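You operate a simulated robot arm through the tools that you are given. There is no shell and no other tool.

The job below is to be done with a simulated robot arm. You get a single attempt, and the scene is never put back.

JOB
Cure the spoilt seal: dwell knob one mark up if weak, down if burnt, then trial a fresh strip. Fine: a strip of the same film; old strip on the strip shelf; one press; the tray ends out with a good seal in it.
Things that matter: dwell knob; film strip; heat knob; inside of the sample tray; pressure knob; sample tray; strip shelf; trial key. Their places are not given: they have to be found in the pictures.

The check looks at the end state, three seconds after you hand in, the way a careful person would. Anything else that was tipped, shoved, dropped, spilled or broken makes it a failure. Lids that push on must go on centred and level and be pressed home; caps that screw on are set level and turned clockwise until they are tight.

ROBOT AND FRAMES
A 7-joint arm with a two-finger parallel gripper, fixed in place. Base frame: the origin is on the floor under the middle of its stand, x ahead of it, y to its left, z up. Lengths are in mm, angles in degrees, forces in N, time in s.
It reaches about 1247 mm from its shoulder. Its first joint turns from -132.0 to 132.0 degrees. Payload 3.91 kg.
Tool frame: the origin (TCP) lies between the finger pads and is the grasp point; the fingertips stand 30 mm ahead of it; z points along the fingers, y is the line along which they close. The gripper opens to 110 mm. The fingers are 20 mm wide and 10 mm thick; the gripper's body (48 by 112 mm) begins 55 mm behind the TCP.
Orientation is that of the tool frame in the base frame, as a unit quaternion [x, y, z, w]. With the fingers straight down and closing along the base's y, the tool's x points along the base's -x, its y along +y and its z along -z.

CONTROLS
- The arm moves only by the tool jog_arm. Its argument "deltas" is one flat list of numbers, 7 for each row, row after row: the shift along the tool's x, y, z in mm, then the turn, a rotation vector about the tool's x, y, z in rad, then the gripper command, from -1 (shut) to 1 (fully open), values between in proportion. In form: [x, y, z, ax, ay, az, grip, x, y, z, ax, ay, az, grip, ...]. A call has 1 to 20 rows; each row shifts and turns the commanded pose from where the row before left it, along the tool's axes as they then stand. Each row takes 0.2 s and may step no farther than 50 mm and 8.6 degrees from the row before; otherwise, or with a gripper value out of range, the whole call is refused. A pose out of reach is approached as far as the arm can. The call stops where the force on the tool passes 40 N (or 10 N more than at its start, if that is more) or the arm is blocked; 0.2 s more then pass. The fingers move at their own pace (about 108 mm/s each) and stop on an object; they squeeze with about 24 N. The grip force told is the motor's: it shows also when the fingers shut on nothing. Time passes only in rows, and 0.2 s behind the last, so rows that do not move let the fingers close. It gives the time, the measured TCP pose, the force on the tool (base axes), the opening and the grip force at its end, in the units of the frame above (readings bear some noise), with the torque about the TCP (base axes, N m) and any sound that the robot's microphone picked up.
- Cameras (640 x 400 px; columns grow to the right, rows downward): "scene" is fixed at [400.2, 645.2, 1659]; the picture's right is [-0.96, -0.29, 0.00], its down [-0.22, 0.73, -0.64] and it looks along [0.19, -0.62, -0.76] (base axes); focal length 214 px, centre (320, 200). "wrist" rides on the gripper at [72, 17, -103] in the tool frame; the picture's right is [-0.23, 0.97, 0.00], its down [-0.76, -0.18, -0.62] and it looks along [-0.61, -0.14, 0.78] (tool axes); focal length 222 px, centre (320, 200).
- grab_frame(camera): a new picture of that camera. The clock stands still meanwhile.
- probe_pixels(camera, pixels): for up to 12 pixels [column, row] of the newest picture of that camera ("zoom" is the newest enlarged one), the place [x, y, z] in the base frame of the surface seen there, good to about 2 mm, but the place of the scene camera against the robot may be out by one fixed shift of up to 18 mm in any direction. The clock stands still meanwhile.
- close_up(camera, box): a new picture of the part [left, top, right, bottom] of that camera's present view, enlarged. The clock stands still meanwhile.
- hand_in(): hands the job in; it is judged then, once.

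Leave the gripper open and the arm clear of the work at the hand-in unless told otherwise.

The tools are called after "Call:" as name(argument=value, ...) on one line, values as JSON. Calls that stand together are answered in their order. jog_arm: Moves the arm, as the interface text tells. Its arguments: {"type":"object","properties":{"deltas":{"type":"array","items":{"type":"number"}}},"required":["deltas"]} The other tools are called the same way: grab_frame (camera) takes a picture; probe_pixels (camera, pixels) gives the place of the surface under pixels of a picture; close_up (camera, box) takes an enlarged picture of a part of a camera's view; hand_in () hands the job in.

At the start:

```text
time: 0.0
tool_pos: [447.3, 266.4, 1472.7]
tcp_rot: [0.001, 1.0, -0.001, 0.0]
force: [0.3, 0.1, -0.2]
wrist_torque: [-0.01, -0.01, 0.01]
grip_width: 110.2
grip_force: 0.0
```

scene: 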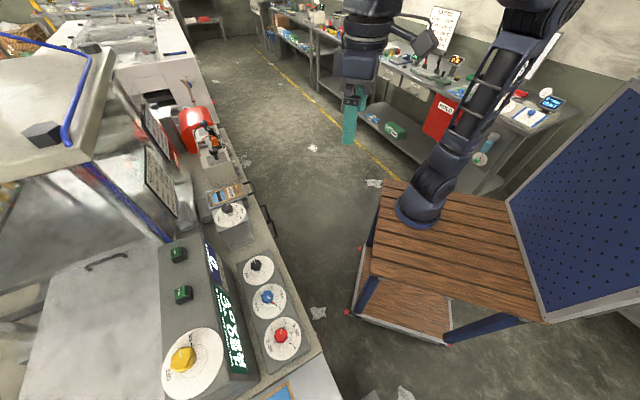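
wrist: 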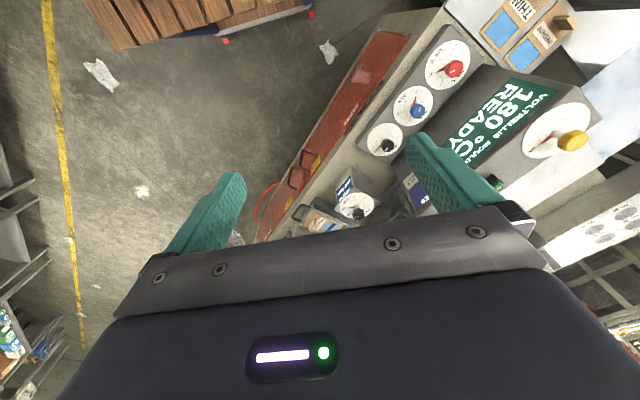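

I see a machine with several knobs on the left of the scene picture and labelled boxes near the right edge of the wrist picture. I'll take close-ups of these areas first.

Call:
close_up(camera="scene", box=[140, 220, 340, 400])

Call:
close_up(camera="scene", box=[130, 90, 290, 250])

Call:
close_up(camera="wrist", box=[340, 0, 640, 190])

Call:
close_up(camera="wrist", box=[240, 100, 460, 250])

```text
2.22 times, centred on (240, 310) of scene
```

zoom: 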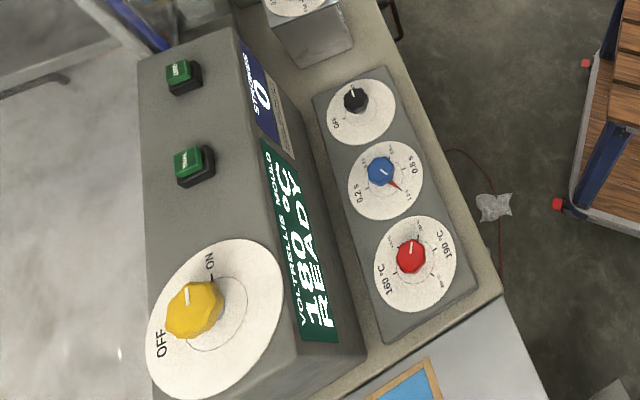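

```text
2.50 times, centred on (210, 170) of scene
```

zoom: 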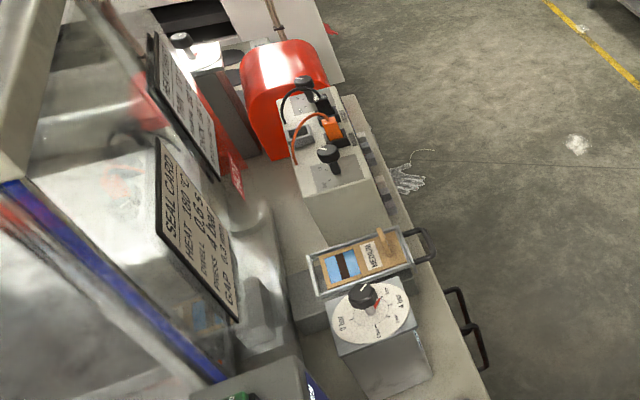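

```text
2.11 times, centred on (490, 95) of wrist
```

zoom: 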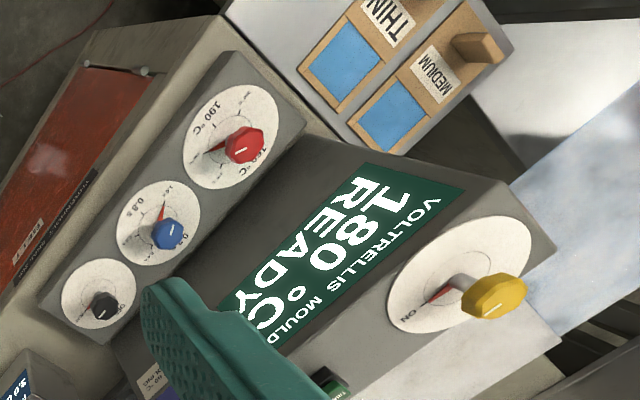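

```text
2.67 times, centred on (350, 175) of wrist
```

zoom: 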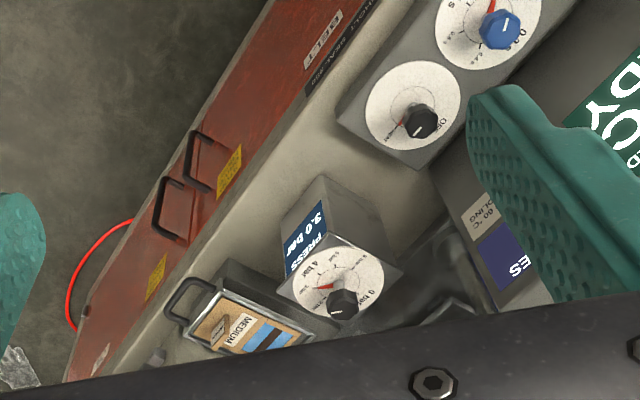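

The sample tray holds a strip marked MEDIUM with a dark band across its film. A shelf with THIN and MEDIUM strips is near the bottom edge of the scene view. I'll probe the main items and read the labels more closely.

Call:
close_up(camera="scene", box=[200, 175, 264, 215])

Call:
close_up(camera="scene", box=[138, 90, 202, 220])

Call:
close_up(camera="scene", box=[230, 245, 310, 300])

Call:
close_up(camera="scene", box=[235, 280, 315, 365])

Call:
close_up(camera="scene", box=[190, 340, 350, 400])

Call:
probe_pixels(camera="scene", pixels=[[230, 195], [229, 210], [257, 265], [268, 298], [281, 336], [182, 358], [183, 293], [179, 254], [285, 392], [214, 265], [238, 345], [160, 180]])

Call:
probe_pixels(camera="wrist", pixels=[[329, 220], [355, 205], [386, 145], [417, 111], [456, 68], [506, 30], [545, 55], [572, 140], [540, 38], [563, 22], [490, 15], [600, 20]])

```text
10.00 times, centred on (232, 195) of scene
```

zoom: 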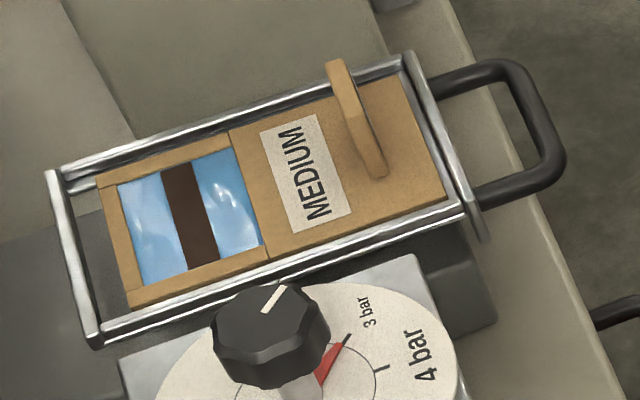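

```text
3.08 times, centred on (170, 155) of scene
```

zoom: 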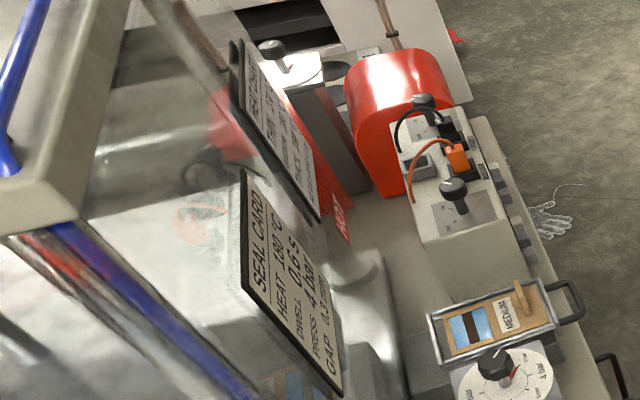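

```text
7.27 times, centred on (270, 272) of scene
```

zoom: 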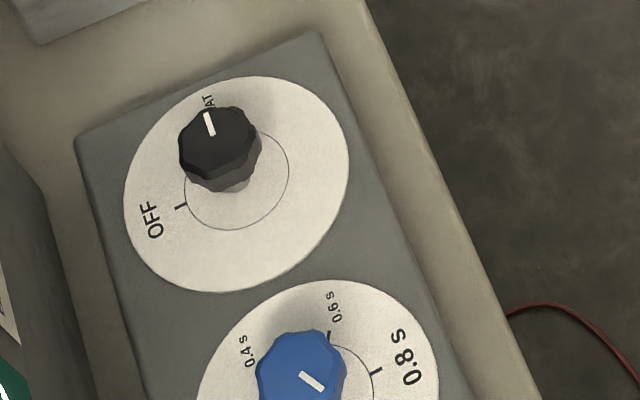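

```text
4.71 times, centred on (275, 322) of scene
```

zoom: 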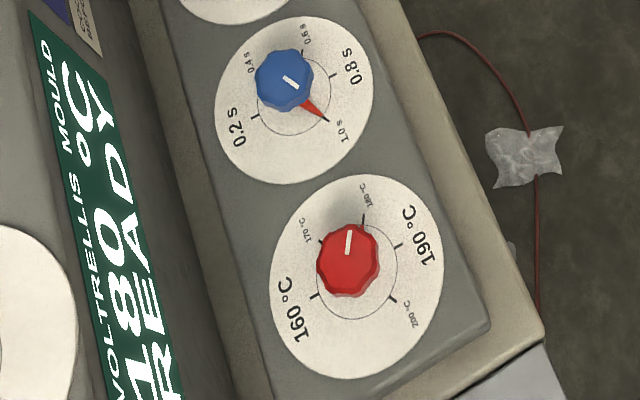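

```text
4.00 times, centred on (270, 370) of scene
```

zoom: 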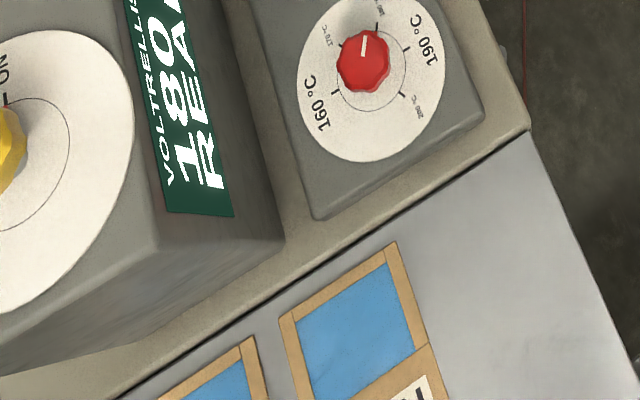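

```text
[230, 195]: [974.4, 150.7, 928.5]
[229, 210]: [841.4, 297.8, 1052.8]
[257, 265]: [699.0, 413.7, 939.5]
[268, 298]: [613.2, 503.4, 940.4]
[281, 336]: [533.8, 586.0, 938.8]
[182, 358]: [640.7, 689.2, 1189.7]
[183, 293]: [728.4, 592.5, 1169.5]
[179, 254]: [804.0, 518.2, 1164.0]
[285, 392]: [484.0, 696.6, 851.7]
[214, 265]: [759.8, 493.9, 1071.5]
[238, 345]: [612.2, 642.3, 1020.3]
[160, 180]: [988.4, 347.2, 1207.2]
```

```text
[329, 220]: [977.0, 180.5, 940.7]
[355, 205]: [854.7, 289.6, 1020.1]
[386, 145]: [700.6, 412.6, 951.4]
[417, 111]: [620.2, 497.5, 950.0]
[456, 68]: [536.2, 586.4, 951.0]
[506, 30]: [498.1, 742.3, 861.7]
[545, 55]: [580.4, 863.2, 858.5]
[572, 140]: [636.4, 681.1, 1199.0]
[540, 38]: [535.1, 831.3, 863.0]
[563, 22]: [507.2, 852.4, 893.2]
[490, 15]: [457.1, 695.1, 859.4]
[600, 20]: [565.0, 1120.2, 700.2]
```

The sealed band is dark brown, so the seal is burnt. The dwell pointer (blue knob) sits at 1.0 s, so one mark down should be 0.8 s. Next I'll read the two green keys, the black knob labels and the cards.

Call:
close_up(camera="scene", box=[160, 240, 208, 270])

Call:
close_up(camera="scene", box=[165, 278, 213, 308])

Call:
close_up(camera="scene", box=[140, 140, 190, 220])

Call:
close_up(camera="scene", box=[135, 95, 185, 165])

Call:
close_up(camera="scene", box=[170, 100, 240, 180])

Call:
close_up(camera="wrist", box=[440, 0, 640, 110])

Call:
close_up(camera="scene", box=[195, 235, 235, 285])

```text
13.33 times, centred on (184, 255) of scene
```

zoom: 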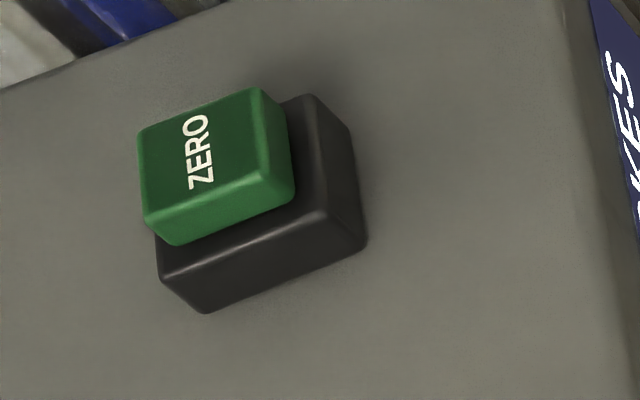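

```text
13.33 times, centred on (189, 293) of scene
```

zoom: 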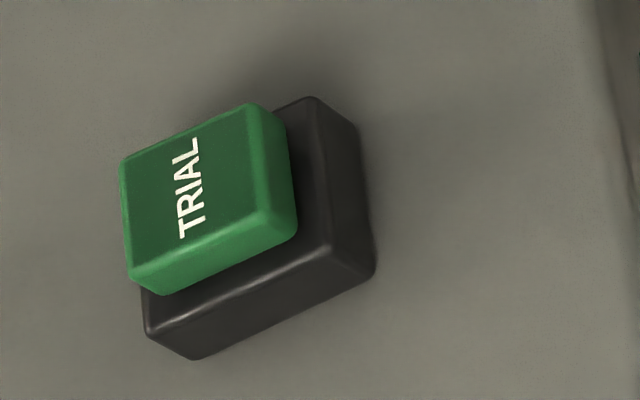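

```text
5.00 times, centred on (165, 180) of scene
```

zoom: 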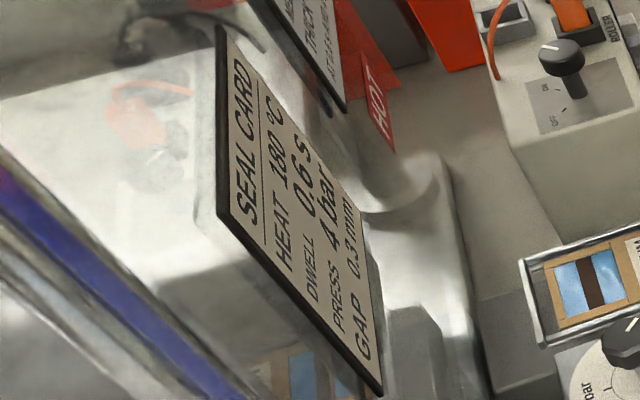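

```text
5.71 times, centred on (160, 130) of scene
```

zoom: 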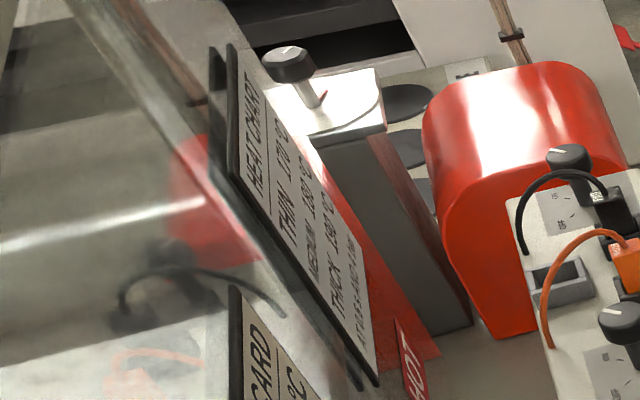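

```text
5.00 times, centred on (205, 140) of scene
```

zoom: 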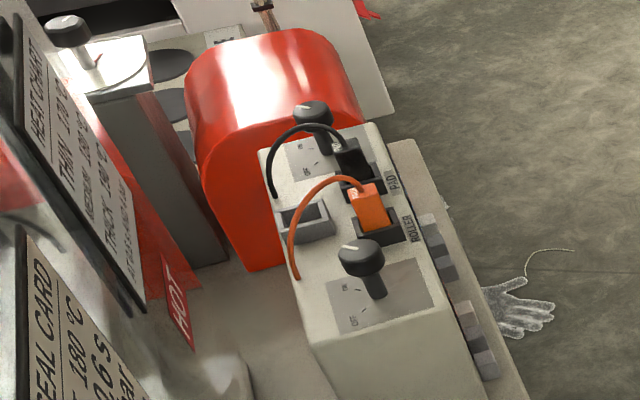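

```text
3.20 times, centred on (540, 55) of wrist
```

zoom: 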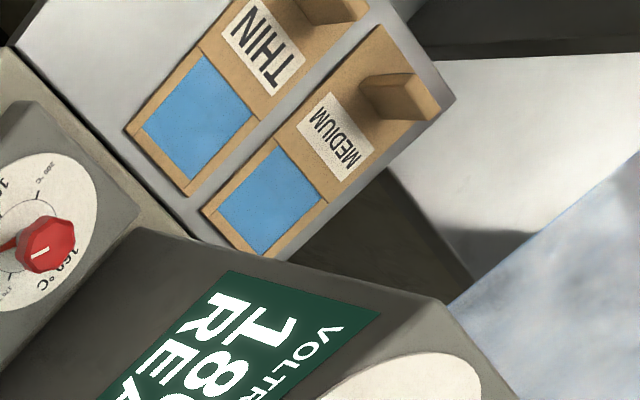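

```text
8.00 times, centred on (215, 260) of scene
```

zoom: 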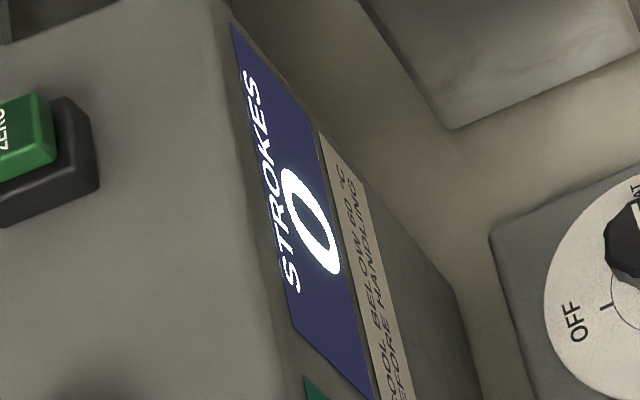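

Readings so far:
- The keys read ZERO (scene pixel 179,254) and TRIAL (183,293).
- The STROKES display shows 0.
- The card reads 180 °C, 0.6 s and 4 bar.
- The pressure is at 3 bar.
- The shelf holds THIN and MEDIUM strips.

Now I'll probe the console surface and the shelf for their geometry.

Call:
probe_pixels(camera="scene", pixels=[[165, 260], [195, 245], [170, 310], [210, 310], [220, 340], [190, 325], [179, 254], [183, 293], [186, 299], [190, 260], [215, 380], [165, 385]])

Call:
probe_pixels(camera="wrist", pixels=[[479, 20], [500, 40], [515, 50], [530, 65], [520, 70], [508, 68], [552, 30], [570, 18], [575, 28], [524, 78], [540, 80], [470, 10]])

Call:
probe_pixels(camera="scene", pixels=[[212, 192], [225, 192], [240, 196], [237, 186], [246, 184], [207, 195], [209, 208], [245, 196], [252, 190], [210, 220], [245, 215], [219, 196]])

```text
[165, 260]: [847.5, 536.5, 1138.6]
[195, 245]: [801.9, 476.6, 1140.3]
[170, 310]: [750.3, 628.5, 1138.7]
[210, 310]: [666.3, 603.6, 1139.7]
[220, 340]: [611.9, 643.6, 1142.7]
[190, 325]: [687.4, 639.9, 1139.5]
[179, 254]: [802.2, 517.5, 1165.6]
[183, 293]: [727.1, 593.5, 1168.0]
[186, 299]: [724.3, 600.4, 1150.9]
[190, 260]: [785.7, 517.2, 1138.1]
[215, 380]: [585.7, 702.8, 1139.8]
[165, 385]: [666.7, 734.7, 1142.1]
```

```text
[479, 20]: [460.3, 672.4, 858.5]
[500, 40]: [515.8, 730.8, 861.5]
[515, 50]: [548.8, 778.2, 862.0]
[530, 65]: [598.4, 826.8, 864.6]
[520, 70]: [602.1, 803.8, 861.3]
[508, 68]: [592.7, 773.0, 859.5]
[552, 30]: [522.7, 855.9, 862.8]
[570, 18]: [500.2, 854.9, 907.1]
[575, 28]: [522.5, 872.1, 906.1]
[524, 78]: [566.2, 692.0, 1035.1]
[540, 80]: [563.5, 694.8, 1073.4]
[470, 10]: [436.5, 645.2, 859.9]
```

```text
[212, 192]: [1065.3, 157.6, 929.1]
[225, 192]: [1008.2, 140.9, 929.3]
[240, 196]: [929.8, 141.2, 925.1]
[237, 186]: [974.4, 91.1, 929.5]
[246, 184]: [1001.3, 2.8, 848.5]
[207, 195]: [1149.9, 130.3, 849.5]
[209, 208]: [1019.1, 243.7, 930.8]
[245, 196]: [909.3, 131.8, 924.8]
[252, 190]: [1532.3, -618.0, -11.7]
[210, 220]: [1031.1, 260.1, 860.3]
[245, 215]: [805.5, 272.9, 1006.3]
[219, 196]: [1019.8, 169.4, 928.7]
```

The console top is flat at about z 1140. The tray's long axis runs along about (0.7, 0.7), with its handle toward the robot. I'll probe the hood, glass and other tall parts so I can plan clear paths.

Call:
probe_pixels(camera="scene", pixels=[[60, 80], [20, 110], [100, 60], [80, 100], [40, 135], [100, 170], [140, 200], [150, 225], [100, 260], [60, 320], [160, 150], [110, 140]])

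Call:
probe_pixels(camera="scene", pixels=[[180, 200], [195, 205], [190, 180], [200, 150], [215, 150], [205, 120], [226, 208], [215, 240], [228, 240], [175, 180], [240, 380], [250, 350]])

Call:
close_up(camera="scene", box=[0, 30, 230, 260])

```text
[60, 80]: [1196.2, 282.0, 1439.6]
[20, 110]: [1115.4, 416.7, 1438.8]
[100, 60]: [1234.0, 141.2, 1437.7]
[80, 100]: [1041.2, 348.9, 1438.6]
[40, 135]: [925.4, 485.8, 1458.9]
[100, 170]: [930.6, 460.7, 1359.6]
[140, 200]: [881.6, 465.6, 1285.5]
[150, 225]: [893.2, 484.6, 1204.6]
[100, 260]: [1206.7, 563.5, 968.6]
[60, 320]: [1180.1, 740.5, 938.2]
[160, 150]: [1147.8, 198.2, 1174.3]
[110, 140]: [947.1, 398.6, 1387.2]
```

```text
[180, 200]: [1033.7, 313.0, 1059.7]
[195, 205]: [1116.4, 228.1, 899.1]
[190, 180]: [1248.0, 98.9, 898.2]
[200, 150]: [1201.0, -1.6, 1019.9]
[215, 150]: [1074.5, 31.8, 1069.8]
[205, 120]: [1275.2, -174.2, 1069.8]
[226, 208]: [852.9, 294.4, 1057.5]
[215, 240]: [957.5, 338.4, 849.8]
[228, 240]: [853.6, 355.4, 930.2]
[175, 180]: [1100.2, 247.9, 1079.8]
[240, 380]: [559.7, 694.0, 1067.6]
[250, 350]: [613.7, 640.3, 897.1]
```

```text
1.74 times, centred on (115, 145) of scene
```

zoom: 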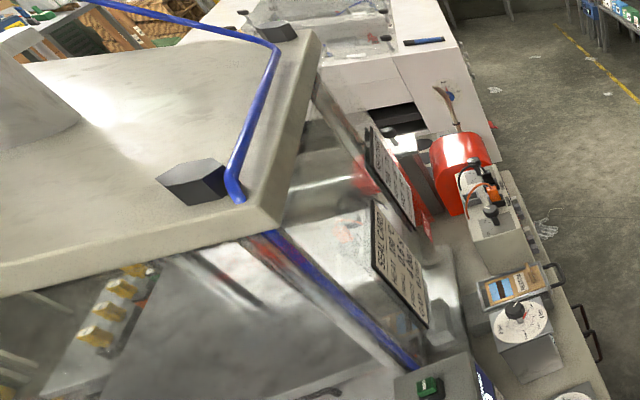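

The front glass is at about x+y = 1345 and the hood sits above it, so the robot side is clear. I'll turn the tool 45° about its own axis, so the fingers close along the tray's long axis, then check the pose.

Call:
jog_arm(deltas=[0, 0, 0, 0, 0, 0.1309, 1, 0, 0, 0, 0, 0, 0.1309, 1, 0, 0, 0, 0, 0, 0.1309, 1, 0, 0, 0, 0, 0, 0.1309, 1, 0, 0, 0, 0, 0, 0.1309, 1, 0, 0, 0, 0, 0, 0.1309, 1])

```text
time: 1.4
tool_pos: [446.5, 265.3, 1472.5]
tcp_rot: [0.384, 0.923, 0.0, 0.0]
force: [1.1, -0.4, -0.2]
wrist_torque: [-0.01, -0.01, 0.02]
grip_width: 110.0
grip_force: 0.1
```

The turn went as meant. Now I'll move the TCP to about (960, 150, 1200), above the tray, for a close look.

Call:
jog_arm(deltas=[-37.06, 23.4, 22.7, 0, 0, 0, 1, -37.06, 23.4, 22.7, 0, 0, 0, 1, -37.06, 23.4, 22.7, 0, 0, 0, 1, -37.06, 23.4, 22.7, 0, 0, 0, 1, -37.06, 23.4, 22.7, 0, 0, 0, 1, -37.06, 23.4, 22.7, 0, 0, 0, 1, -37.06, 23.4, 22.7, 0, 0, 0, 1, -37.06, 23.4, 22.7, 0, 0, 0, 1, -37.06, 23.4, 22.7, 0, 0, 0, 1, -37.06, 23.4, 22.7, 0, 0, 0, 1, -37.06, 23.4, 22.7, 0, 0, 0, 1, -37.06, 23.4, 22.7, 0, 0, 0, 1])

Call:
grab_frame(camera="wrist")

```text
time: 4.0
tool_pos: [959.9, 151.3, 1200.3]
tcp_rot: [0.382, 0.924, 0.0, 0.002]
force: [-0.4, 0.4, 0.5]
wrist_torque: [-0.07, -0.06, 0.0]
grip_width: 110.1
grip_force: 0.0
```

```text
taken
```

wrist: 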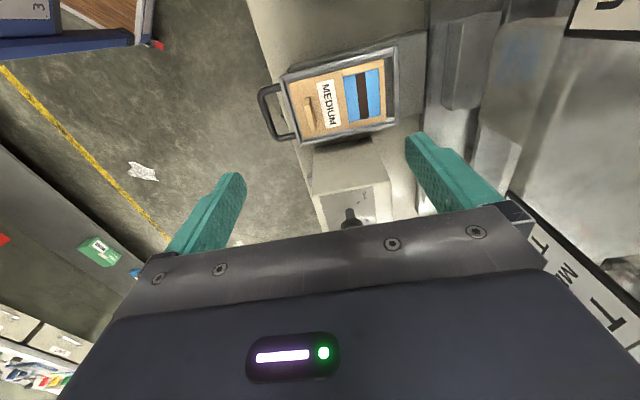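

The tray with the MEDIUM strip shows clearly at about (340, 95). I'll enlarge that part and probe its features.

Call:
close_up(camera="wrist", box=[250, 30, 450, 155])

Call:
probe_pixels(camera="wrist", pixels=[[309, 110], [310, 100], [312, 128], [305, 120], [327, 105], [363, 95], [287, 77], [300, 137], [391, 52], [397, 125], [263, 115], [408, 85]])

Call:
close_up(camera="wrist", box=[390, 0, 640, 150])

```text
3.20 times, centred on (350, 92) of wrist
```

zoom: 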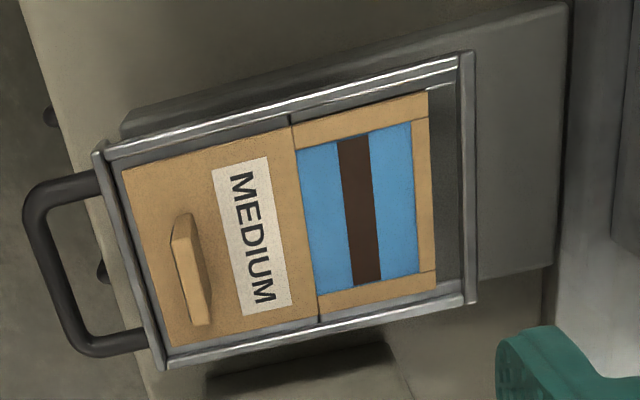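

```text
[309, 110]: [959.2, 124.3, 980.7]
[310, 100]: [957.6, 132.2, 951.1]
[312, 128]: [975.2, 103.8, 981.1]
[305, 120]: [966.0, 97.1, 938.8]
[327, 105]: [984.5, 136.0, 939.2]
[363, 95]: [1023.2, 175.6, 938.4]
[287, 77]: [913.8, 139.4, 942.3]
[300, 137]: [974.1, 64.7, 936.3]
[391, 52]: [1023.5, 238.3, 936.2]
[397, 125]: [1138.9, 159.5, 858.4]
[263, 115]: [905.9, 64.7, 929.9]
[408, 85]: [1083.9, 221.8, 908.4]
```

```text
2.56 times, centred on (515, 75) of wrist
```

zoom: 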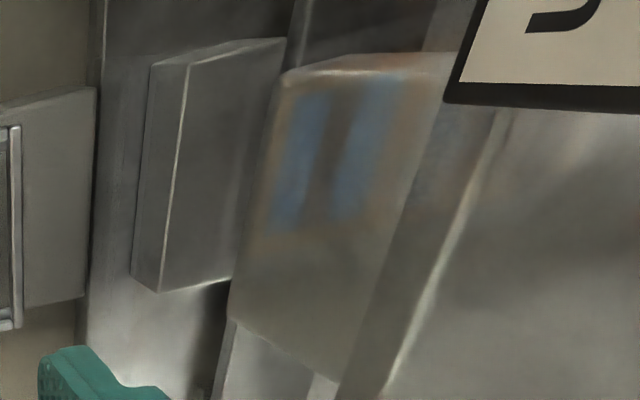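

The strip's grip tab is a raised fin with its top at z ≈ 981. I'll enlarge the strip further and probe the tab and tray edges precisely.

Call:
close_up(camera="wrist", box=[270, 50, 350, 150])

Call:
close_up(camera="wrist", box=[250, 30, 450, 155])

Call:
probe_pixels(camera="zoom", pixels=[[181, 250], [200, 320], [176, 235], [195, 318], [155, 250], [128, 172], [172, 340], [424, 95], [433, 285], [100, 160], [160, 360], [470, 60]])

Call:
probe_pixels(camera="zoom", pixels=[[470, 295], [290, 130], [320, 318], [450, 150], [455, 250], [520, 150], [150, 130], [560, 20], [70, 180], [105, 345], [35, 220], [65, 330]])

```text
4.00 times, centred on (310, 100) of wrist
```

zoom: 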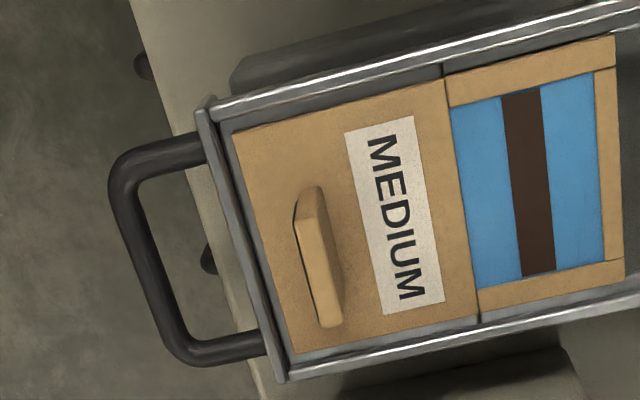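

```text
3.20 times, centred on (350, 92) of wrist
```

zoom: 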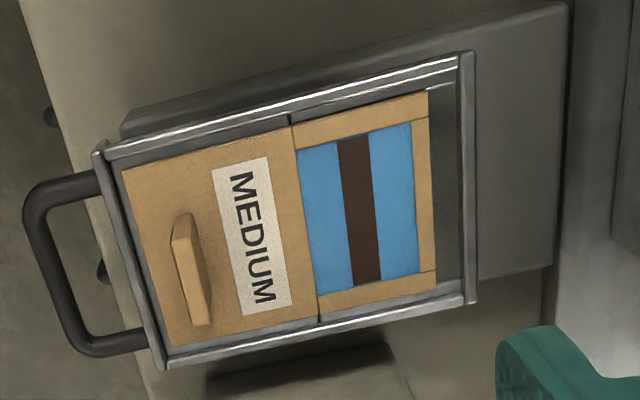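

```text
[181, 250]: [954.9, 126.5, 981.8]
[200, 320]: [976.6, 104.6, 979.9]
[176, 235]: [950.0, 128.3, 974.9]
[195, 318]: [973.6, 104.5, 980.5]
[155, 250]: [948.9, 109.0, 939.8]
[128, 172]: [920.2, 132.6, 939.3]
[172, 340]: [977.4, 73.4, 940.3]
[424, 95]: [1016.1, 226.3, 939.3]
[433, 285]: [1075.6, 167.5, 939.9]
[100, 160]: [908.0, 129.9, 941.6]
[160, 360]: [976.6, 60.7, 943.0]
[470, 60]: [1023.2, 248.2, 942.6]
```

```text
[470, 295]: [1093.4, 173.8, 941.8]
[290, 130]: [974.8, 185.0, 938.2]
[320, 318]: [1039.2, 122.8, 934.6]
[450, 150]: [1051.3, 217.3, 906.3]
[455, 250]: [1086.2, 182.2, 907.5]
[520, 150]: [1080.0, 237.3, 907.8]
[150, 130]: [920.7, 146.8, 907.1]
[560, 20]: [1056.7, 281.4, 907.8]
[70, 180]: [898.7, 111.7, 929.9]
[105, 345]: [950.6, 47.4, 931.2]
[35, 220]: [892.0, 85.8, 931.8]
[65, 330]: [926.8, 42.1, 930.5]
```

The strip corners are about (920,133), (977,73), (1016,226) and (1076,168), with the surface at z 939.5. The tab centre is about (964,117), and the handle bar is at about (909,64,931). Next I'll rise and cross over to look at the strip shelf.

Call:
jog_arm(deltas=[0, 0, -45, 0, 0, 0, 1, 0, 0, -45, 0, 0, 0, 1, 0, 0, -40, 0, 0, 0, 1, 46.97, 7.03, 0, 0, 0, 0, 1, 46.97, 7.03, 0, 0, 0, 0, 1, 46.97, 7.03, 0, 0, 0, 0, 1, 46.97, 7.03, 0, 0, 0, 0, 1, 46.97, 7.03, 0, 0, 0, 0, 1, 46.97, 7.03, 0, 0, 0, 0, 1, 46.97, 7.03, 0, 0, 0, 0, 1, 46.97, 7.03, 0, 0, 0, 0, 1, 46.97, 7.03, 0, 0, 0, 0, 1, 46.97, 7.03, 0, 0, 0, 0, 1, 46.97, 7.03, 0, 0, 0, 0, 1, 46.97, 7.03, 0, 0, 0, 0, 1, 46.97, 7.03, 0, 0, 0, 0, 1, 46.97, 7.03, 0, 0, 0, 0, 1, 46.97, 7.03, 0, 0, 0, 0, 1, 46.97, 7.03, 0, 0, 0, 0, 1, 46.97, 7.03, 0, 0, 0, 0, 1])

Call:
grab_frame(camera="wrist")

```text
time: 8.2
tool_pos: [477.4, 783.9, 1319.6]
tcp_rot: [0.383, 0.924, -0.001, -0.001]
force: [0.6, 0.5, -0.8]
wrist_torque: [-0.03, 0.09, 0.0]
grip_width: 110.1
grip_force: 0.1
out of reach, approached as far as the arm can: row 20
```

```text
taken
```

wrist: 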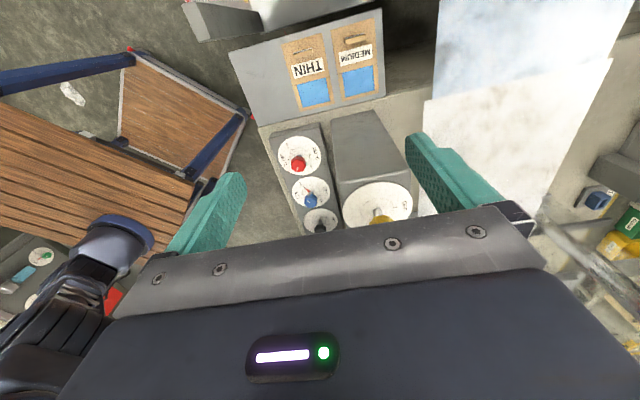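

The arm stopped a little short because that height is at the edge of its reach. The shelf is in view at the top with THIN, MEDIUM and a free area left of THIN. I'll enlarge and probe it.

Call:
close_up(camera="wrist", box=[220, 0, 400, 120])

Call:
probe_pixels(camera="zoom", pixels=[[40, 180], [130, 425], [220, 140], [280, 385], [380, 115], [400, 345], [425, 340], [560, 320], [550, 80], [425, 130], [475, 150], [300, 180]])

```text
3.33 times, centred on (310, 60) of wrist
```

zoom: 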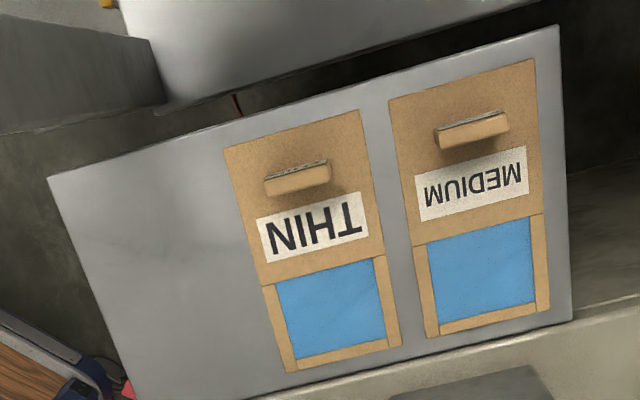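

```text
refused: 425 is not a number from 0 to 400
```

The strips lie with their tabs toward the far edge. I'll probe again with rows inside the zoom picture.

Call:
probe_pixels(camera="zoom", pixels=[[228, 152], [357, 115], [290, 368], [396, 342], [393, 107], [529, 63], [431, 335], [545, 306], [440, 138], [505, 120], [470, 138], [475, 128]])

Call:
probe_pixels(camera="zoom", pixels=[[52, 182], [552, 30], [135, 395], [568, 316], [130, 280], [300, 177], [269, 185], [326, 170], [405, 250], [180, 200], [508, 390], [20, 80]])

Call:
close_up(camera="wrist", box=[330, 20, 390, 60])

Call:
close_up(camera="wrist", box=[260, 120, 420, 240])

```text
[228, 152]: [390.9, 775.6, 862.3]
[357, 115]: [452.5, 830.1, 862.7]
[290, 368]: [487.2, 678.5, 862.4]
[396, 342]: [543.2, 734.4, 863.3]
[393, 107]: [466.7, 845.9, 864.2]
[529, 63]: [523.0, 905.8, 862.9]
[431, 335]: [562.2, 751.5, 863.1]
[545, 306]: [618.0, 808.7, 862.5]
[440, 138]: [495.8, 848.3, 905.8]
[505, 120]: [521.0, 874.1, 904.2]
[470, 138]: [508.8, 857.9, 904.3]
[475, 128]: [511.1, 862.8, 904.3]
```

```text
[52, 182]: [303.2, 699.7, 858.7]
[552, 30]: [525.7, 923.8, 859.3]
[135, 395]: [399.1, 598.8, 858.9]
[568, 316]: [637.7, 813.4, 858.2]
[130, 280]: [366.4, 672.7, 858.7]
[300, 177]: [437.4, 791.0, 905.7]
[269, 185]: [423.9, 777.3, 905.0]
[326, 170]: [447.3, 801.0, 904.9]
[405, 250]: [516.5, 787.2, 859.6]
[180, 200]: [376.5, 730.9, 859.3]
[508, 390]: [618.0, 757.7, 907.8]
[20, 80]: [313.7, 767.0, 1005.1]
```

```text
10.00 times, centred on (360, 40) of wrist
```

zoom: 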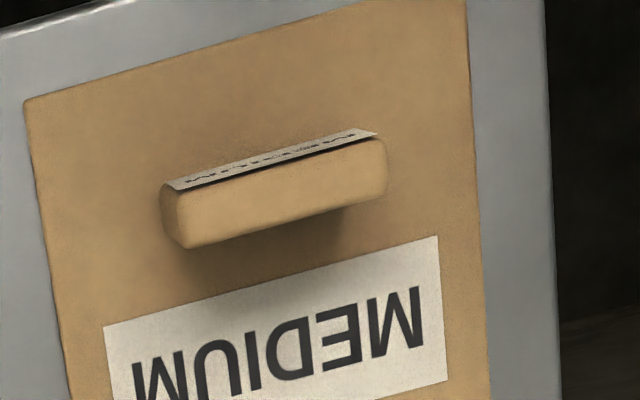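

```text
3.33 times, centred on (340, 180) of wrist
```

zoom: 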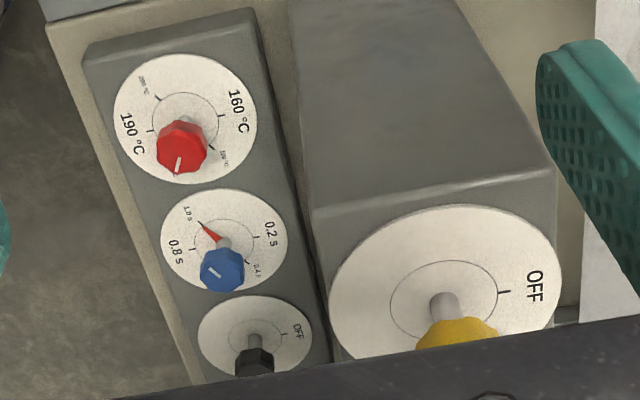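

The fresh MEDIUM strip's tab centre is about (508.5, 861, 905). The third shelf slot, centred near (394, 681), is empty. A box stands behind that slot, so I'll probe it and the dial features in the zoom.

Call:
probe_pixels(camera="zoom", pixels=[[258, 237], [193, 249], [247, 262], [201, 223], [225, 200], [170, 245], [280, 235], [235, 240], [222, 262], [180, 145], [254, 355], [215, 270]])

Call:
probe_pixels(camera="wrist", pixels=[[190, 10], [200, 35], [225, 38], [262, 28], [255, 15], [240, 5], [215, 3], [300, 8], [230, 25], [258, 22], [195, 20], [270, 10]])

Call:
close_up(camera="wrist", box=[170, 0, 300, 80])

```text
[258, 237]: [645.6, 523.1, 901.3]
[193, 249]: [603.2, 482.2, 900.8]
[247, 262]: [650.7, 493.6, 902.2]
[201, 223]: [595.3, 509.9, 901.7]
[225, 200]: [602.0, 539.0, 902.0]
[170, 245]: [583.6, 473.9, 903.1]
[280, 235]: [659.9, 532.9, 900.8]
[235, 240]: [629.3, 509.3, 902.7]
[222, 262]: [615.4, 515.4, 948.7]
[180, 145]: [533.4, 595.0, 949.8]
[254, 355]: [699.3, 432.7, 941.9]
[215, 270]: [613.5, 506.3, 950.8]
```

```text
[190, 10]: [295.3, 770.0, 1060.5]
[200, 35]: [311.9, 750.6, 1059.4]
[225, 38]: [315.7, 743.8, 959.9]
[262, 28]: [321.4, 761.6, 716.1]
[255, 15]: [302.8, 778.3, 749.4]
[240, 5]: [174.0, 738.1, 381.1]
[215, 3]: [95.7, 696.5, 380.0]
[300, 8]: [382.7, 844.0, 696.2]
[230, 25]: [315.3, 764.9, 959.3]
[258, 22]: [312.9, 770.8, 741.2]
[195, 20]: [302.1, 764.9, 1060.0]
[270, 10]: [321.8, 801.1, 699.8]
```

```text
4.92 times, centred on (235, 40) of wrist
```

zoom: 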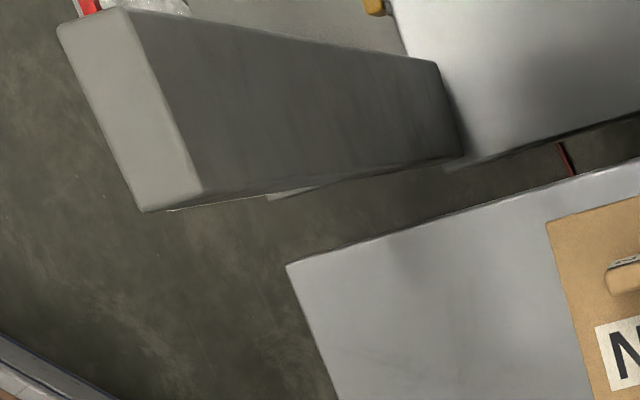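

The dials' face is at z ≈ 901.5. The dwell ticks fit a centre near (624, 503) with 60° spacing, values rising clockwise. One mark down from 1.0 s to 0.8 s is therefore 60° counter-clockwise seen from above.

A tall post (top z 1060) stands behind the empty slot, so the old strip will go there with its tab on the bench side.

The fresh strips' tabs have a tag on the back. I'll go lower to read it.

Call:
jog_arm(deltas=[8.9, 10.5, 41.4, 0, 0, 0, 1, 8.9, 10.5, 41.4, 0, 0, 0, 1, 8.9, 10.5, 41.4, 0, 0, 0, 1, 8.9, 10.5, 41.4, 0, 0, 0, 1, 8.9, 10.5, 41.4, 0, 0, 0, 1, 8.9, 10.5, 41.4, 0, 0, 0, 1, 8.9, 10.5, 41.4, 0, 0, 0, 1])

Call:
grab_frame(camera="wrist")

Call:
close_up(camera="wrist", box=[240, 60, 440, 200])

```text
time: 9.8
tool_pos: [485.4, 879.7, 1031.6]
tcp_rot: [0.382, 0.924, 0.001, -0.001]
force: [-0.1, 0.1, 1.0]
wrist_torque: [0.05, -0.02, -0.02]
grip_width: 109.9
grip_force: 0.0
```

```text
taken
```

wrist: 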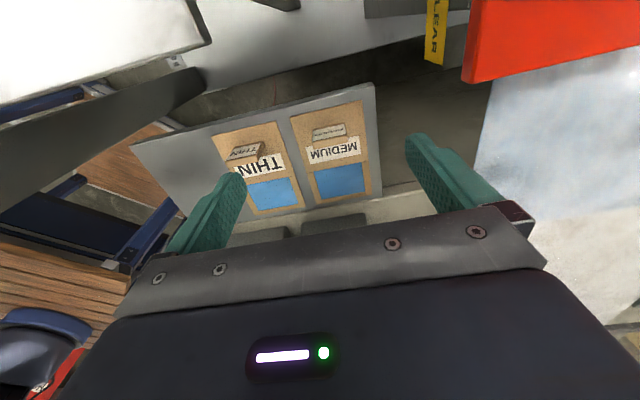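

```text
2.86 times, centred on (340, 130) of wrist
```

zoom: 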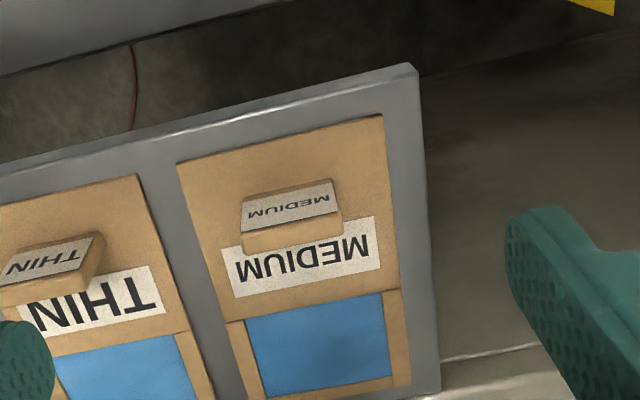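

The tab's tag reads MEDIUM too, matching its label. From this closer view I'll refine the fresh strip's tab and corner positions.

Call:
close_up(camera="wrist", box=[290, 100, 380, 160])

Call:
probe_pixels(camera="zoom", pixels=[[180, 215], [370, 180], [385, 220], [190, 255], [200, 235], [275, 215], [360, 205], [290, 240], [230, 215], [330, 195], [175, 205], [390, 240]])

```text
6.67 times, centred on (335, 130) of wrist
```

zoom: 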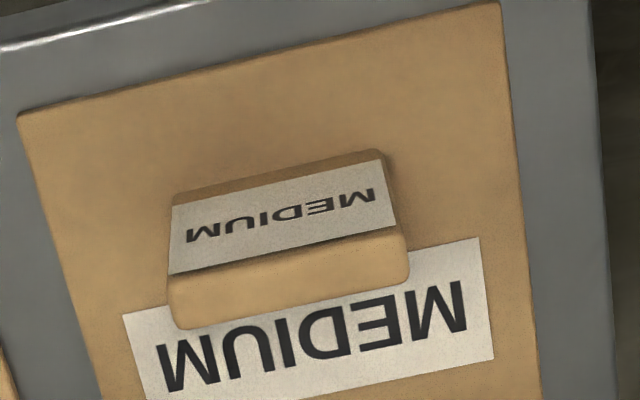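

```text
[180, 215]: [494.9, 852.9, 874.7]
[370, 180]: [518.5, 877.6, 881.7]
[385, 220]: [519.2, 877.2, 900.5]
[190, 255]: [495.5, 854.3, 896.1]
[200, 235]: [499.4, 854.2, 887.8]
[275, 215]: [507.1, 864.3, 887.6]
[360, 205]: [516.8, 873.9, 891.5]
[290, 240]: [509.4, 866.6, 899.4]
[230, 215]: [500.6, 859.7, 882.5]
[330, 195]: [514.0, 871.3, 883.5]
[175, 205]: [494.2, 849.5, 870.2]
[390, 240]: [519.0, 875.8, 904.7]
```

The fresh tab's centre is about (509.4, 860.1) and it is about 10 mm thick. I'll set the dwell knob first, so I'll rise, swing around the console and look down on the knob from z 1200 with the tool at yaw 75°.

Call:
jog_arm(deltas=[0, 0, -42.5, 0, 0, 0, 1, 0, 0, -42.5, 0, 0, 0, 1, 0, 0, -42.5, 0, 0, 0, 1, 0, 0, -42.5, 0, 0, 0, 1, -28.9, -37.1, 0, 0, 0, 0, 1, -28.9, -37.1, 0, 0, 0, 0, 1, -28.9, -37.1, 0, 0, 0, 0, 1, -28.9, -37.1, 0, 0, 0, 0, 1, -28.9, -37.1, 0, 0, 0, 0, 1, -28.9, -37.1, 0, 0, 0, 0, 1, -47.9, 13.6, 0, 0, 0, 0, 1, -47.9, 13.6, 0, 0, 0, 0, 1, -47.9, 13.6, 0, 0, 0, 0, 1, -47.9, 13.6, 0, 0, 0, 0, 1, 0, 0, 0, 0, 0, -0.1309, 1, 0, 0, 0, 0, 0, -0.1309, 1, 0, 0, 0, 0, 0, -0.1309, 1, 0, 0, 0, 0, 0, -0.1309, 1])

Call:
grab_frame(camera="wrist")

Call:
close_up(camera="wrist", box=[250, 60, 410, 160])

```text
time: 13.6
tool_pos: [689.1, 696.8, 1275.9]
tcp_rot: [0.128, 0.992, 0.0, 0.0]
force: [1.1, 0.8, -0.6]
wrist_torque: [-0.01, 0.02, -0.01]
grip_width: 110.3
grip_force: 0.2
out of reach, approached as far as the arm can: row 2, 3, 4, 5, 6, 7, 8, 9, 10, 11
```

```text
taken
```

wrist: 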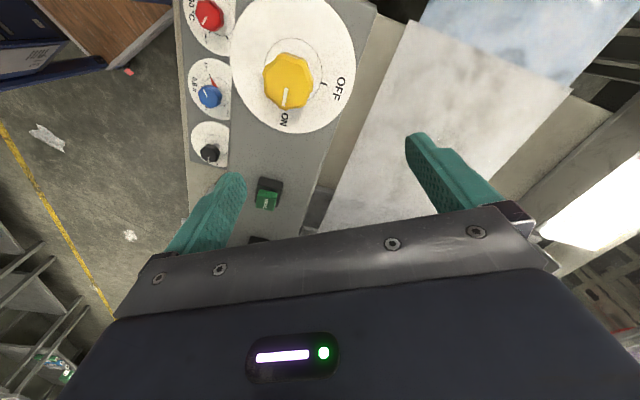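

```text
4.00 times, centred on (330, 110) of wrist
```

zoom: 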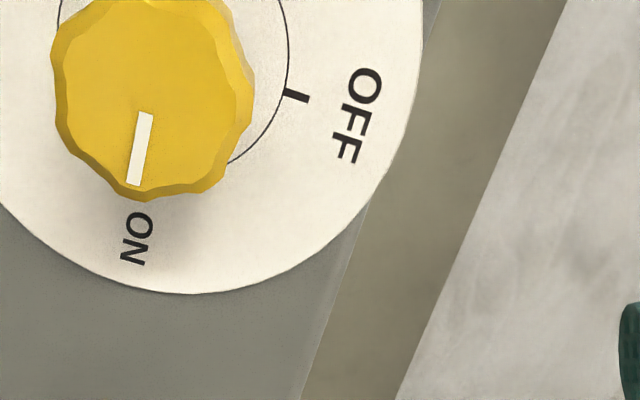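

The reach limit bent the path, leaving the TCP at (689, 697, 1276) above the console and touching nothing. From the shelf I'll have to come toward the robot before rising. Now I'll shift over the dwell knob and lower to z 1200.

Call:
jog_arm(deltas=[2.6, -40.8, 0, 0, 0, 0, 1, 2.6, -40.8, 0, 0, 0, 0, 1, 2.6, -40.8, 0, 0, 0, 0, 1, 2.6, -40.8, 0, 0, 0, 0, 1, 2.6, -40.8, 0, 0, 0, 0, 1, 0, 0, 38, 0, 0, 0, 1, 0, 0, 38, 0, 0, 0, 1])

Call:
grab_frame(camera="wrist")

Call:
close_up(camera="wrist", box=[260, 60, 380, 140])

```text
time: 15.2
tool_pos: [622.4, 503.5, 1201.8]
tcp_rot: [0.129, 0.992, 0.001, 0.0]
force: [-1.0, 0.0, 0.8]
wrist_torque: [0.01, 0.0, -0.01]
grip_width: 110.0
grip_force: 0.0
```

```text
taken
```

wrist: 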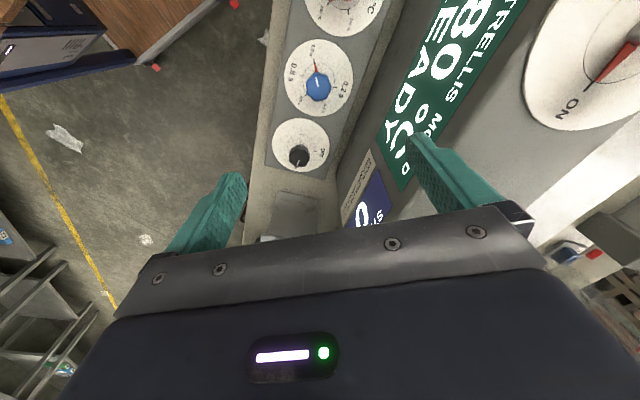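

```text
5.00 times, centred on (320, 100) of wrist
```

zoom: 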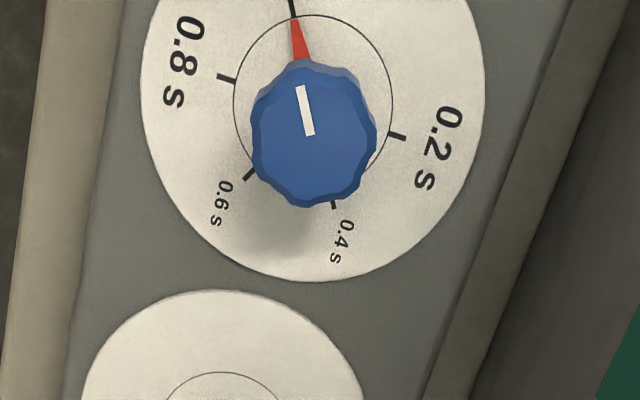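

The pointer is clearly at 1.0 s, with 0.8 s next to it counter-clockwise. I'll probe the ticks and the knob's edges for its exact centre.

Call:
probe_pixels(camera="zoom", pixels=[[226, 77], [397, 136], [249, 174], [333, 205], [292, 8], [313, 135], [258, 135], [370, 135], [310, 68], [310, 200], [150, 80], [478, 110]])

Call:
close_up(camera="wrist", box=[260, 30, 380, 110])

Call:
probe_pixels(camera="zoom", pixels=[[290, 155], [120, 230], [485, 260], [320, 50], [270, 210], [340, 215], [300, 340], [255, 280], [372, 280], [260, 250], [368, 300], [313, 285]])

```text
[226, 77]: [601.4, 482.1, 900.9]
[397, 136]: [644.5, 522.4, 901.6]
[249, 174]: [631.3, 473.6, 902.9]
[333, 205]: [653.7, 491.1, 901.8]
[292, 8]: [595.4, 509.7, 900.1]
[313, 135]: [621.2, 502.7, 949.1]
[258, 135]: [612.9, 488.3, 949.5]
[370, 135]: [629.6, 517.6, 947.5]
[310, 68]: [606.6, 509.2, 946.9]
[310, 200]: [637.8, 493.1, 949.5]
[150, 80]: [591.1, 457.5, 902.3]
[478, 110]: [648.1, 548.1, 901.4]
```

```text
5.00 times, centred on (320, 70) of wrist
```

zoom: 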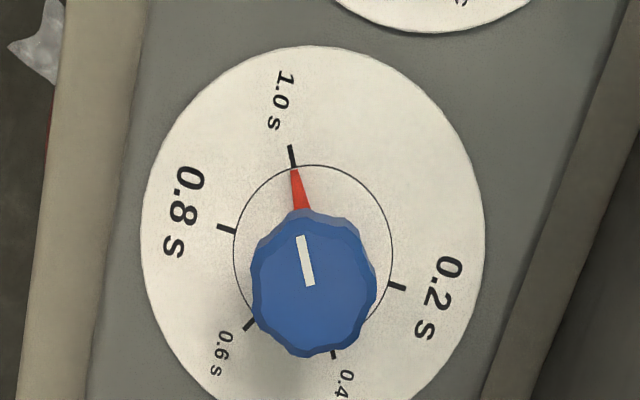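

```text
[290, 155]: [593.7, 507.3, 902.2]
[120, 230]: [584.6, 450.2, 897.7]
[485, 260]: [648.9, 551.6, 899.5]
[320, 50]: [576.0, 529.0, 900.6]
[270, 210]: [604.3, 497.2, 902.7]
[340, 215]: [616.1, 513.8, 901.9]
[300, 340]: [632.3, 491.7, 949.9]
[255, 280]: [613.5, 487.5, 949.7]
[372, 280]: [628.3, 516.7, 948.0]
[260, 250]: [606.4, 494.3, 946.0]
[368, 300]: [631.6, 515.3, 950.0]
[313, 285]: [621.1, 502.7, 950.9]
```

The knob's centre is about (622.2, 502.2), its top is at z 950 and it is about 35 mm across. I'll go down with the fingers 70 mm apart until the tips are at z ≈ 914.

Call:
jog_arm(deltas=[0, -1.3, 40, 0, 0, 0, 0.27, 0, 0, 45, 0, 0, 0, 0.27, 0, 0, 45, 0, 0, 0, 0.27, 0, 0, 45, 0, 0, 0, 0.27, 0, 0, 40, 0, 0, 0, 0.27, 0, 0, 25, 0, 0, 0, 0.27, 0, 0, 17.5, 0, 0, 0, 0.27, 0, 0, 0, 0, 0, 0, 0.27])

Call:
grab_frame(camera="wrist")

```text
time: 17.0
tool_pos: [621.1, 503.3, 943.6]
tcp_rot: [0.13, 0.992, 0.0, -0.001]
force: [0.8, 0.3, -0.7]
wrist_torque: [0.01, 0.01, 0.02]
grip_width: 69.8
grip_force: 0.0
```

```text
taken
```

wrist: 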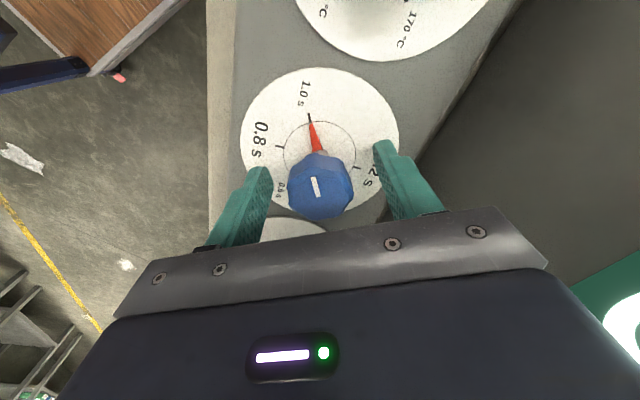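

The knob at (320, 187) sits between the fingers. I'll check its centre once more from this near view before closing.

Call:
probe_pixels(camera="wrist", pixels=[[292, 188], [349, 186], [320, 162], [323, 210], [320, 187], [315, 187], [310, 112], [281, 148], [355, 166], [300, 165], [340, 165], [332, 205]])

```text
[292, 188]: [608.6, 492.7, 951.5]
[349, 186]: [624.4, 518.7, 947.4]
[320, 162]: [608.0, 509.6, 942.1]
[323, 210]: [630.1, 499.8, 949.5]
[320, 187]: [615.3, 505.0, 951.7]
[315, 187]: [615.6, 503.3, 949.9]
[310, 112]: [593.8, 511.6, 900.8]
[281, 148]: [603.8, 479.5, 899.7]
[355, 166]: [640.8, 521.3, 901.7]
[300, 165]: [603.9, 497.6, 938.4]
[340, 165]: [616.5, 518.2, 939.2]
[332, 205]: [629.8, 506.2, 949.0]
```

The near-view probes disagree by a few mm along the camera's line of sight. I'll enlarge the knob to measure its outline better.

Call:
close_up(camera="wrist", box=[240, 100, 400, 230])

```text
3.08 times, centred on (320, 165) of wrist
```

zoom: 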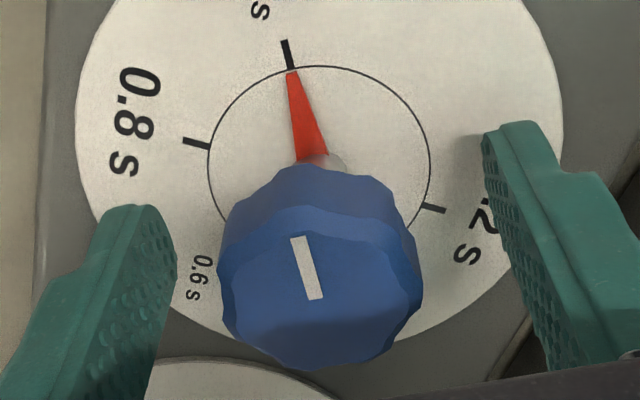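

The outline fits the tool axis within about 2 mm, so I'll close on the knob now.

Call:
jog_arm(deltas=[0, 0, 0, 0, 0, 0, -1, 0, 0, 0, 0, 0, 0, -1, 0, 0, 0, 0, 0, 0, -1, 0, 0, 0, 0, 0, 0, -1])

Call:
grab_frame(camera="wrist")

```text
time: 18.0
tool_pos: [620.4, 502.3, 942.4]
tcp_rot: [0.131, 0.991, 0.0, 0.001]
force: [-4.4, -9.5, -0.5]
wrist_torque: [0.11, -0.19, -0.03]
grip_width: 37.8
grip_force: 44.9
```

```text
taken
```

wrist: 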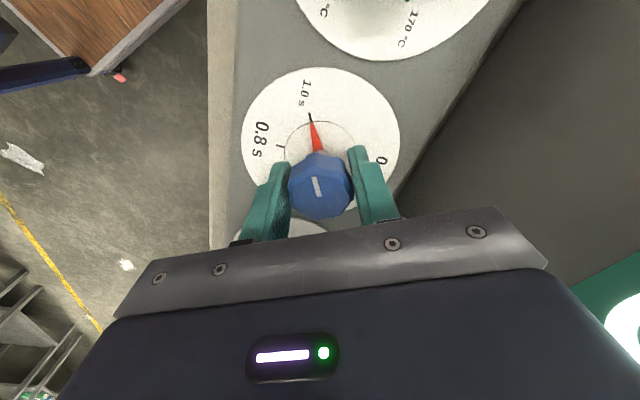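

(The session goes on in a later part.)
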